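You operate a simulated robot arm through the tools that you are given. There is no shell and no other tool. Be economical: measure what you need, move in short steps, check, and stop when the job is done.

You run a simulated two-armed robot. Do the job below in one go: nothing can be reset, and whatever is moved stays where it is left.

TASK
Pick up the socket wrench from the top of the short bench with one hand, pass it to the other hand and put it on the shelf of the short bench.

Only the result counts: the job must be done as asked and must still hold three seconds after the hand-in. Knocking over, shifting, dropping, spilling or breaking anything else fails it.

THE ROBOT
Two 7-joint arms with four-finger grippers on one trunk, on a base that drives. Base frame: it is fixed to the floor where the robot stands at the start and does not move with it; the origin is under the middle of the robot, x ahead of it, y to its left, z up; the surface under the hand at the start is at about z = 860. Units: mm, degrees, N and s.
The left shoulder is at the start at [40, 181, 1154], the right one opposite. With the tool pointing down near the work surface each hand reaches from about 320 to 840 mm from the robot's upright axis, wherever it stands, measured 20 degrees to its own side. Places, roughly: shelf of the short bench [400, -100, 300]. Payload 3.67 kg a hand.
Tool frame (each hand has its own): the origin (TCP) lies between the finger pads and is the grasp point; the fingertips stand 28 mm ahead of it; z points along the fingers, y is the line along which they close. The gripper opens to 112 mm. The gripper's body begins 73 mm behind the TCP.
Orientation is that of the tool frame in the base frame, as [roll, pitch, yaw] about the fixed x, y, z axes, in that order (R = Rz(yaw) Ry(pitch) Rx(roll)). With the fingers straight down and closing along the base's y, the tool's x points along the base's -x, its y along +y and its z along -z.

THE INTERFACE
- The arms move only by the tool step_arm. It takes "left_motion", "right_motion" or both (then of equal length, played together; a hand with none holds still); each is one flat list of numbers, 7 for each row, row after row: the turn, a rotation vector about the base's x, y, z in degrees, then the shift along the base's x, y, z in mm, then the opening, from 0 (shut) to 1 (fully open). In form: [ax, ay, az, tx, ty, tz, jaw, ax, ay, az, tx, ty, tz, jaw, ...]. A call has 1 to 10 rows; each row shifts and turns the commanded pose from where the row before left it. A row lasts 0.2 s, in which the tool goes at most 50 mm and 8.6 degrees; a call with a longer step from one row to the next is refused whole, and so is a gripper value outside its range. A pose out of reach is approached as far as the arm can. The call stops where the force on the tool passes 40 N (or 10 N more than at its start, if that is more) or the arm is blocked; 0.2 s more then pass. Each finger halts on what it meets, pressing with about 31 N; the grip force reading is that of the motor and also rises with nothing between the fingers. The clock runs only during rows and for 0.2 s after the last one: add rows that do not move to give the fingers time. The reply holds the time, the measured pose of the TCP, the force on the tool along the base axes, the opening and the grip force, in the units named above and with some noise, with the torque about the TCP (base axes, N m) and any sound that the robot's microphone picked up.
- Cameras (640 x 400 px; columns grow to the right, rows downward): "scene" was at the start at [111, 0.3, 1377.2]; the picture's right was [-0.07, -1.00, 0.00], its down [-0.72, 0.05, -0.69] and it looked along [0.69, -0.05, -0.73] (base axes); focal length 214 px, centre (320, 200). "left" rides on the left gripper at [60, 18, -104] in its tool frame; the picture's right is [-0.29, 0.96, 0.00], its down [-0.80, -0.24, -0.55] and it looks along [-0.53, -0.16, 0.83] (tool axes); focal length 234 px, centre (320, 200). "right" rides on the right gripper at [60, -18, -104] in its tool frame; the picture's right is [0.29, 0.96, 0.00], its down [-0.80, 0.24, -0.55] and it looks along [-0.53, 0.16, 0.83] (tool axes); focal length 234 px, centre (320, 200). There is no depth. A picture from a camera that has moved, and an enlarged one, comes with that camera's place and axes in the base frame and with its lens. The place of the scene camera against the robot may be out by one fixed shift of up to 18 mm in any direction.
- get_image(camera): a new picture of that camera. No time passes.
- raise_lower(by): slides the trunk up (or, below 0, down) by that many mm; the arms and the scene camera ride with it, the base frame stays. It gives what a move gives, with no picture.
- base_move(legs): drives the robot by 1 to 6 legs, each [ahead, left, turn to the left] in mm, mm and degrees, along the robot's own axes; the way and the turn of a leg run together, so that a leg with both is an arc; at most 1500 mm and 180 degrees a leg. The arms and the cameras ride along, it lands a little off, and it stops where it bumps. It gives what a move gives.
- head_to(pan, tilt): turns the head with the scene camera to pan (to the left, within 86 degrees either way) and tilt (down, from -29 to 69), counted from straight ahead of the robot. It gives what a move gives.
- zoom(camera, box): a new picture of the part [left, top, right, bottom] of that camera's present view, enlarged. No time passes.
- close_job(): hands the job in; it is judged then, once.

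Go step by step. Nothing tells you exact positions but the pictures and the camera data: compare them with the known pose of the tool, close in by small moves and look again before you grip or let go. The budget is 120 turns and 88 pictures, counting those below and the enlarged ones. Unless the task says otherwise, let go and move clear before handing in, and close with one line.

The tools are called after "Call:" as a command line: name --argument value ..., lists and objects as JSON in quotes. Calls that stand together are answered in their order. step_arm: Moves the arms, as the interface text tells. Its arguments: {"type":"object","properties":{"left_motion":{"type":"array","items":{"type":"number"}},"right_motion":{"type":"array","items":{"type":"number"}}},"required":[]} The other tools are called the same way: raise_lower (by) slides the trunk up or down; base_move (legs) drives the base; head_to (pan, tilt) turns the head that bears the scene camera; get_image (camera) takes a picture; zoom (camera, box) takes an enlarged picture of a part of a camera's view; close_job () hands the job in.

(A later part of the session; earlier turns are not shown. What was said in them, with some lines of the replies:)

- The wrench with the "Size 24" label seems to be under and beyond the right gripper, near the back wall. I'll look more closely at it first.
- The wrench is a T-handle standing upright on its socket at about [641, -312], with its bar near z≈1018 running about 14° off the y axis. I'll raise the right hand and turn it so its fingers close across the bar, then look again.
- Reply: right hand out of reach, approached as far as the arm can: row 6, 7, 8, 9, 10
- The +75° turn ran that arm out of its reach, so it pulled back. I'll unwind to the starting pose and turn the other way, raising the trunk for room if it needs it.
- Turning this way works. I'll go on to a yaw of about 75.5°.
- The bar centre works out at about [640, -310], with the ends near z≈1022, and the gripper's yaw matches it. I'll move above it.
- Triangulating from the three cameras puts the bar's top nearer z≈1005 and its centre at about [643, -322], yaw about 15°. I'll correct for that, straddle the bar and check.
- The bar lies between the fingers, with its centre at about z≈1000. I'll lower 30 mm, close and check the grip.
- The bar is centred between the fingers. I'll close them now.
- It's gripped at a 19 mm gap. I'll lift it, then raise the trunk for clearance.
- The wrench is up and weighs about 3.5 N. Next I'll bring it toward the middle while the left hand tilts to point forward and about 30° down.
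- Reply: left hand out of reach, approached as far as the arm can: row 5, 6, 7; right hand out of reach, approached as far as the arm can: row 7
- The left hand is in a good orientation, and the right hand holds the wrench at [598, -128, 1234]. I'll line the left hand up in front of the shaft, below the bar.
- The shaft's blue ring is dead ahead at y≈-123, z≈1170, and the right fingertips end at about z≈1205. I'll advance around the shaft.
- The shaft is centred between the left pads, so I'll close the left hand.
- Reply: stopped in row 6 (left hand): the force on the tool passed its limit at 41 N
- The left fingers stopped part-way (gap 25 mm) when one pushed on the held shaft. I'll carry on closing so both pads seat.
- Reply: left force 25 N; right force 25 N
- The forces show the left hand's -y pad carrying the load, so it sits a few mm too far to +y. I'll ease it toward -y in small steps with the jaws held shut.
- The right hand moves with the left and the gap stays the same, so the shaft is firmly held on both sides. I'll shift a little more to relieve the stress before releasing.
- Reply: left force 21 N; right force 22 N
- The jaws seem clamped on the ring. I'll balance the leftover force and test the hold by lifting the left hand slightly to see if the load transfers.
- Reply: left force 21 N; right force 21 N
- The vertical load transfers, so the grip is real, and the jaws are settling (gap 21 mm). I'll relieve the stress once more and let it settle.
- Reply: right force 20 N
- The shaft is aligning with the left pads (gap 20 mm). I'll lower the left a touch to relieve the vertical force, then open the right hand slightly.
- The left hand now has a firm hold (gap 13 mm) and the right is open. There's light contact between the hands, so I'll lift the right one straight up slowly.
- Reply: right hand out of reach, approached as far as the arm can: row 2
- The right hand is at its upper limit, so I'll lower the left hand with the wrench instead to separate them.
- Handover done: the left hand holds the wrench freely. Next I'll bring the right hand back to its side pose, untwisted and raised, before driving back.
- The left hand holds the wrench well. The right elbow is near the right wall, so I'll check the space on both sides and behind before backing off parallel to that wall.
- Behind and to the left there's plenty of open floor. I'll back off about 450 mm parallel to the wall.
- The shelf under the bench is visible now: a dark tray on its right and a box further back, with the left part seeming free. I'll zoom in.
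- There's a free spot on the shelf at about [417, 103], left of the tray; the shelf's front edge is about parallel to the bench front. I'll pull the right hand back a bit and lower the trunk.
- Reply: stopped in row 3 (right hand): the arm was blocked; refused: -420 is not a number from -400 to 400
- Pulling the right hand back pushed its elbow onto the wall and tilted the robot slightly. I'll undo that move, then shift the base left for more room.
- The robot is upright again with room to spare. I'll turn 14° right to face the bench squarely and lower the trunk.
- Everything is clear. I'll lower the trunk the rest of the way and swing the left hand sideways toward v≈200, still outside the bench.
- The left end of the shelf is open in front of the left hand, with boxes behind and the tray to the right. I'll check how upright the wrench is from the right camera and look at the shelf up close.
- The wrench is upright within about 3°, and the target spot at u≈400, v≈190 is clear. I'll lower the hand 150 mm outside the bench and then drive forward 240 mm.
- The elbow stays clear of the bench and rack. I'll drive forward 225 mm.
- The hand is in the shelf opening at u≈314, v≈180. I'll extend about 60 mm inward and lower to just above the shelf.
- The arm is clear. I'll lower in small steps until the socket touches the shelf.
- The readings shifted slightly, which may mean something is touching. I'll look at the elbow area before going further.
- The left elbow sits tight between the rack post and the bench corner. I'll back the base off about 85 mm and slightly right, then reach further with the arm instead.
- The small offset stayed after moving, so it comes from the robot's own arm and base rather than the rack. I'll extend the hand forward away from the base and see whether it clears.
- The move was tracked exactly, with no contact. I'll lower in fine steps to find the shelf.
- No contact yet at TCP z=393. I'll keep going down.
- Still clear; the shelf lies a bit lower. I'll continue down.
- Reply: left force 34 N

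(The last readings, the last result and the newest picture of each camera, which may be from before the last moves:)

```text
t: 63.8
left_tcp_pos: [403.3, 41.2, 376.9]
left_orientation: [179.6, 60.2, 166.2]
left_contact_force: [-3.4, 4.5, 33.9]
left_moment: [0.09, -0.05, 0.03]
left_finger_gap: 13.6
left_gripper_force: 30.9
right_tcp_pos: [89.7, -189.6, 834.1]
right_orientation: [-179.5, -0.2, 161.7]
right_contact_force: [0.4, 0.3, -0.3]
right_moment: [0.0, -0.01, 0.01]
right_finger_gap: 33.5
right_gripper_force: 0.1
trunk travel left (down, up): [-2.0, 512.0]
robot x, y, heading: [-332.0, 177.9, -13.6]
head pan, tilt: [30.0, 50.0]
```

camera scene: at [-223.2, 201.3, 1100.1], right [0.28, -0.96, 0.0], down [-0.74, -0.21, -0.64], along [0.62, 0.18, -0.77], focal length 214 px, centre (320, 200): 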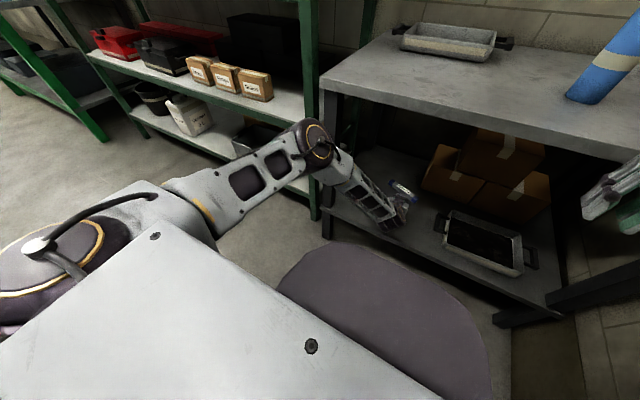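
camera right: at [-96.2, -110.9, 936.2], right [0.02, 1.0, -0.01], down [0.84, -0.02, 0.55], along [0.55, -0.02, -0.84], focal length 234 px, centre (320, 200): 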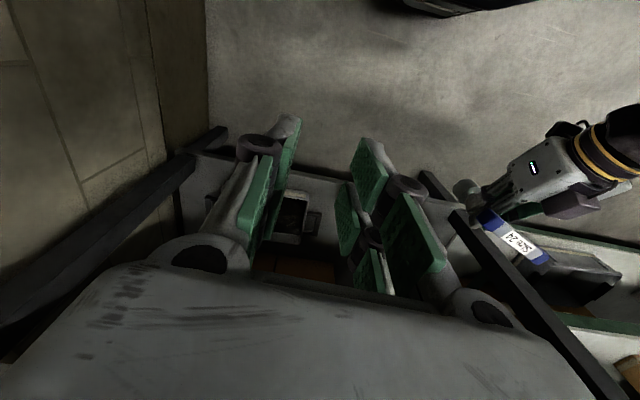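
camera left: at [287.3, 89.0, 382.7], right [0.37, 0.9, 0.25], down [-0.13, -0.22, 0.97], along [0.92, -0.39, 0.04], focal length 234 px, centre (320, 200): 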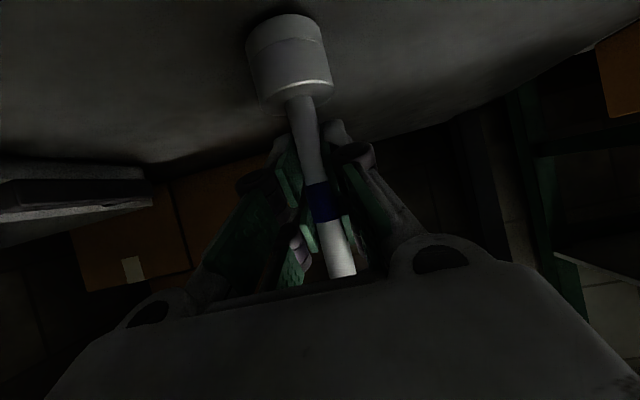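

The socket is touching the shelf at TCP z≈377 with 34 N. I'll ease off to a light load and check that the wrench is upright before letting go.

Call:
step_arm --left_motion '[0, 0, 0, 0, 0, 3, 0, 0, 0, 0, 0, 0, 2.5, 0, 0, 0, 0, 0, 0, 0, 0]'

Call:
head_to --pan 0 --tilt 45

Call:
zoom --camera "scene" --box '[240, 120, 440, 250]'

Call:
zoom --camera "left" --box '[160, 0, 480, 200]'

Call:
get_image --camera "right"

```text
t: 64.6
left_tcp_pos: [400.1, 41.9, 376.4]
left_orientation: [179.8, 59.5, 166.0]
left_contact_force: [4.7, -1.2, 9.9]
left_moment: [-0.2, -0.57, 0.05]
left_finger_gap: 13.2
left_gripper_force: 31.4
right_tcp_pos: [92.8, -188.6, 832.1]
right_orientation: [-179.5, -0.4, 161.8]
right_contact_force: [0.3, 0.2, 0.1]
right_moment: [-0.02, -0.01, 0.02]
right_finger_gap: 33.7
right_gripper_force: 0.1
trunk travel left (down, up): [-2.0, 512.0]
robot x, y, heading: [-328.5, 181.8, -13.9]
head pan, tilt: [30.0, 50.0]
```

```text
t: 65.5
left_tcp_pos: [400.3, 41.8, 376.7]
left_orientation: [179.8, 59.5, 166.2]
left_contact_force: [-0.5, 2.5, 6.5]
left_moment: [-0.01, 0.05, 0.04]
left_finger_gap: 13.0
left_gripper_force: 31.1
right_tcp_pos: [91.3, -189.7, 832.9]
right_orientation: [-179.5, -0.3, 161.8]
right_contact_force: [-0.8, 0.4, -0.3]
right_moment: [0.02, 0.01, 0.03]
right_finger_gap: 33.6
right_gripper_force: 0.1
trunk travel left (down, up): [-2.0, 512.0]
robot x, y, heading: [-328.4, 179.1, -13.7]
head pan, tilt: [0.0, 45.0]
```

```text
3.08 times, centred on (340, 185) of scene
camera zoom: at [-219.2, 160.7, 1107.1], right [-0.24, -0.97, 0.0], down [-0.69, 0.17, -0.71], along [0.69, -0.17, -0.71], focal length 660 px, centre (258, 246)
```

zoom: 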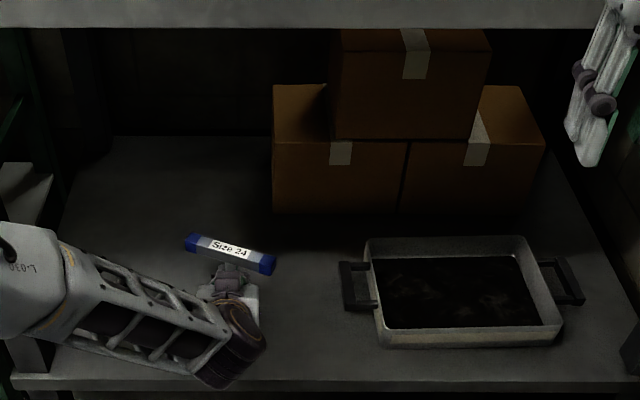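

```text
2.00 times, centred on (320, 100) of left
camera zoom: at [286.6, 89.0, 376.4], right [0.37, 0.9, 0.25], down [-0.13, -0.22, 0.97], along [0.92, -0.39, 0.03], focal length 468 px, centre (320, 400)
```

zoom: 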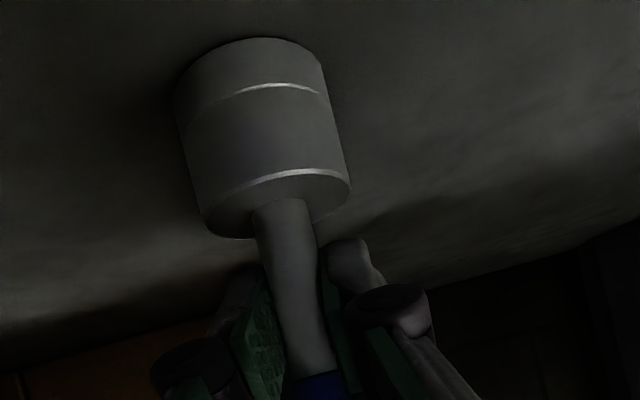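

```text
22 pictures are left
camera right: at [29.1, -188.2, 936.4], right [0.03, 1.0, -0.01], down [0.84, -0.02, 0.55], along [0.55, -0.02, -0.84], focal length 234 px, centre (320, 200)
```

right: 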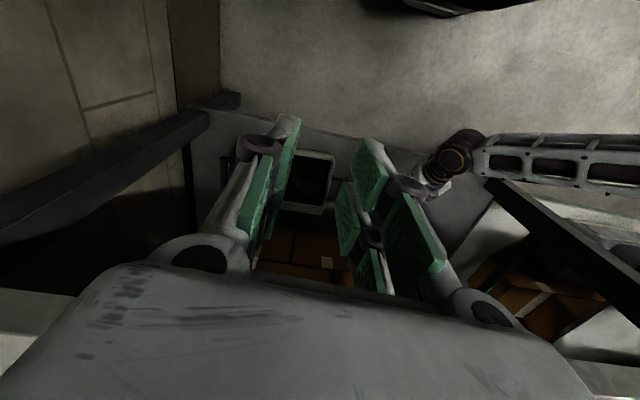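

The wrench stands on the free area of the shelf and looks upright, under about 6 N. I'll open the left fingers gently.

Call:
step_arm --left_motion '[0, 0, 0, 0, 0, 0.8, 0.08, 0, 0, 0, 0, 0, 0, 0.12, 0, 0, 0, 0, 0, 0, 0.15, 0, 0, 0, 0, 0, 0, 0.18, 0, 0, 0, 0, 0, 0, 0.22, 0, 0, 0, 0, 0, 0, 0.28, 0, 0, 0, 0, 0, 0, 0.28]'

Call:
get_image --camera "left"

Call:
zoom --camera "scene" --box '[240, 120, 440, 250]'

```text
t: 67.2
left_tcp_pos: [401.1, 42.5, 377.0]
left_orientation: [179.8, 59.6, 166.2]
left_contact_force: [-0.4, 0.4, 1.4]
left_moment: [0.02, -0.01, -0.02]
left_finger_gap: 31.6
left_gripper_force: 0.1
right_tcp_pos: [93.4, -190.4, 832.2]
right_orientation: [-179.5, -0.3, 161.7]
right_contact_force: [0.9, 1.1, 0.9]
right_moment: [0.0, 0.03, 0.02]
right_finger_gap: 33.7
right_gripper_force: 0.0
trunk travel left (down, up): [-2.0, 512.0]
robot x, y, heading: [-330.8, 177.0, -13.8]
head pan, tilt: [0.0, 45.0]
```

```text
21 pictures are left
camera left: at [287.0, 88.8, 377.3], right [0.37, 0.9, 0.25], down [-0.13, -0.22, 0.97], along [0.92, -0.39, 0.04], focal length 234 px, centre (320, 200)
```

left: 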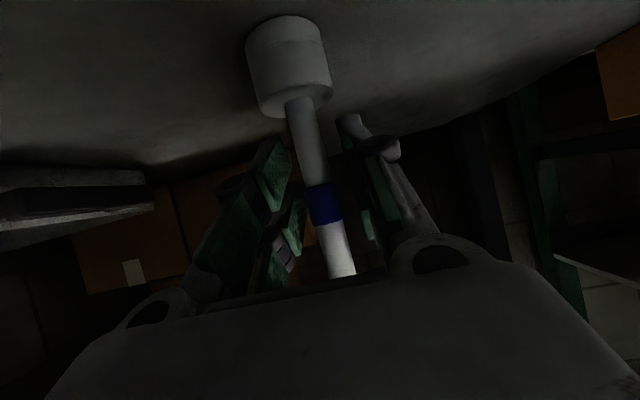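

```text
3.08 times, centred on (340, 185) of scene
camera zoom: at [-218.5, 160.4, 1107.1], right [-0.24, -0.97, 0.0], down [-0.69, 0.17, -0.71], along [0.69, -0.17, -0.71], focal length 660 px, centre (258, 246)
```

zoom: 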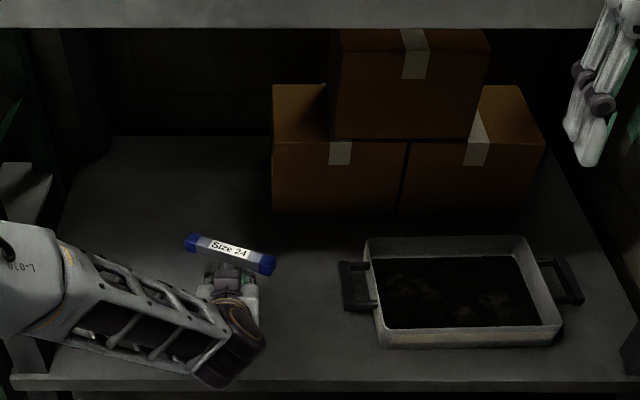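

It stands on its own. I'll open wider and back straight out.

Call:
step_arm --left_motion '[0, 0, 0, 0, 0, 0, 0.45, 0, 0, 0, 0, 0, 0, 0.6, 0, 0, 0, 0, 0, 0, 0.7, 0, 0, 0, 0, 0, 0, 0.7, 0, 0, 0, -10, 2.4, 0, 0.7, 0, 0, 0, -20, 4.8, 0, 0.7, 0, 0, 0, -20, 4.8, 0, 0.7, 0, 0, 0, -20, 4.8, 0, 0.7]'

Call:
get_image --camera "left"

Call:
zoom --camera "scene" --box '[240, 120, 440, 250]'

```text
t: 69.0
left_tcp_pos: [331.7, 58.2, 378.7]
left_orientation: [179.2, 59.2, 166.1]
left_contact_force: [0.6, 0.1, -0.9]
left_moment: [0.0, -0.03, 0.01]
left_finger_gap: 78.3
left_gripper_force: 0.0
left hand out of reach, approached as far as the arm can: row 8
right_tcp_pos: [91.6, -190.0, 832.2]
right_orientation: [-179.5, -0.3, 161.8]
right_contact_force: [-0.8, 0.7, -0.7]
right_moment: [-0.02, -0.01, -0.02]
right_finger_gap: 33.8
right_gripper_force: 0.1
trunk travel left (down, up): [-2.0, 512.0]
robot x, y, heading: [-325.9, 181.5, -13.6]
head pan, tilt: [0.0, 45.0]
```

```text
19 pictures are left
camera left: at [217.8, 102.9, 379.6], right [0.36, 0.9, 0.25], down [-0.12, -0.22, 0.97], along [0.92, -0.38, 0.03], focal length 234 px, centre (320, 200)
```

left: 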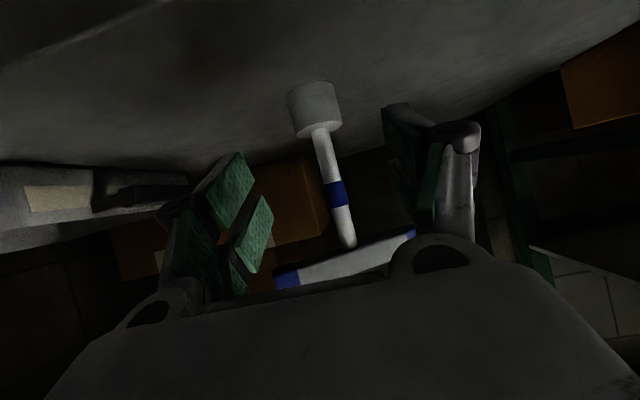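

```text
3.08 times, centred on (340, 185) of scene
camera zoom: at [-218.7, 160.4, 1107.1], right [-0.24, -0.97, 0.0], down [-0.69, 0.17, -0.71], along [0.69, -0.17, -0.71], focal length 660 px, centre (258, 246)
```

zoom: 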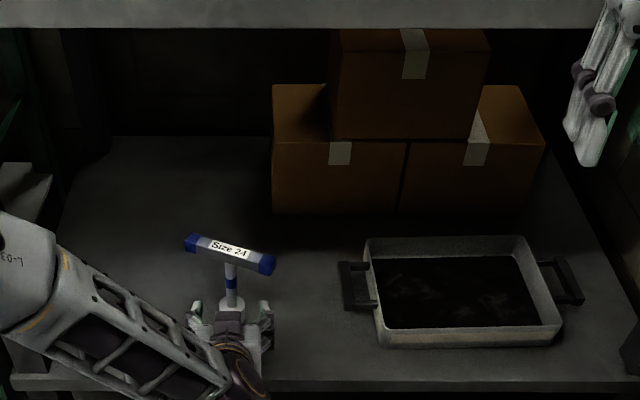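

The wrench stands upright on the shelf, clear of the fingers. I'll drive straight back to move clear and take a final look.

Call:
base_move --legs '[[-250, 0, 0]]'

Call:
get_image --camera "scene"

Call:
zoom --camera "scene" --box '[240, 80, 440, 220]'

```text
t: 70.8
left_tcp_pos: [91.4, 116.6, 378.5]
left_orientation: [179.3, 59.3, 166.2]
left_contact_force: [-0.2, 0.5, -0.1]
left_moment: [0.02, 0.03, -0.03]
left_finger_gap: 78.5
left_gripper_force: 0.0
right_tcp_pos: [-148.7, -131.1, 832.6]
right_orientation: [-179.5, -0.3, 161.9]
right_contact_force: [-0.6, 0.2, 0.2]
right_moment: [-0.03, -0.01, 0.02]
right_finger_gap: 33.4
right_gripper_force: 0.0
trunk travel left (down, up): [-2.0, 512.0]
robot x, y, heading: [-570.3, 238.0, -13.6]
head pan, tilt: [0.0, 45.0]
```

```text
17 pictures are left
camera scene: at [-461.0, 219.5, 1107.2], right [-0.24, -0.97, 0.0], down [-0.69, 0.17, -0.71], along [0.69, -0.17, -0.71], focal length 214 px, centre (320, 200)
```

scene: 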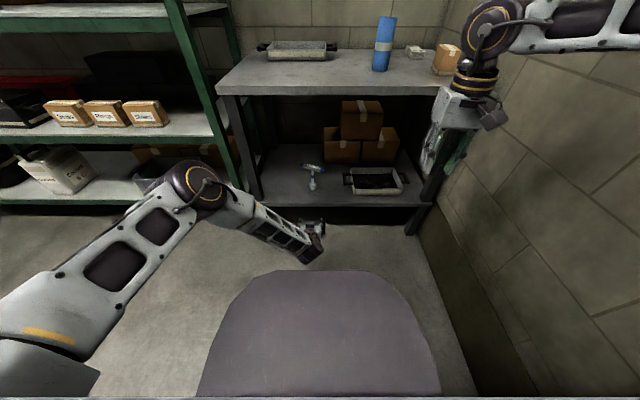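

```text
2.86 times, centred on (340, 150) of scene
camera zoom: at [-461.0, 219.5, 1107.2], right [-0.24, -0.97, 0.0], down [-0.69, 0.17, -0.71], along [0.69, -0.17, -0.71], focal length 613 px, centre (263, 343)
```

zoom: 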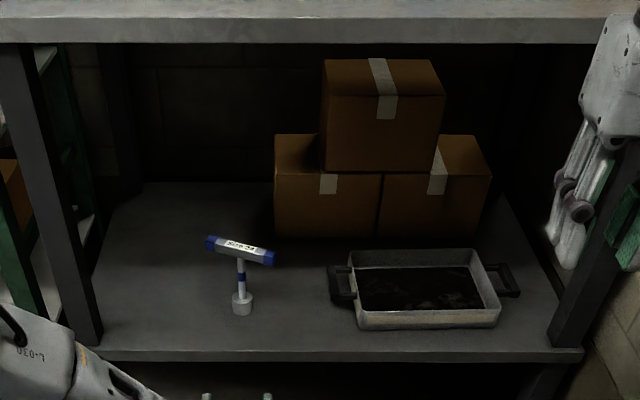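

The wrench is standing on the shelf, both hands are clear and the other objects look undisturbed, so I'm handing the job in.

Call:
close_job

```text
The job is handed in.
```

The socket wrench was picked up with the right hand, passed to the left, and now stands upright on the short bench's shelf. Both hands are clear. The right elbow bumped the wall once along the way, and nothing else looked disturbed in the last pictures.
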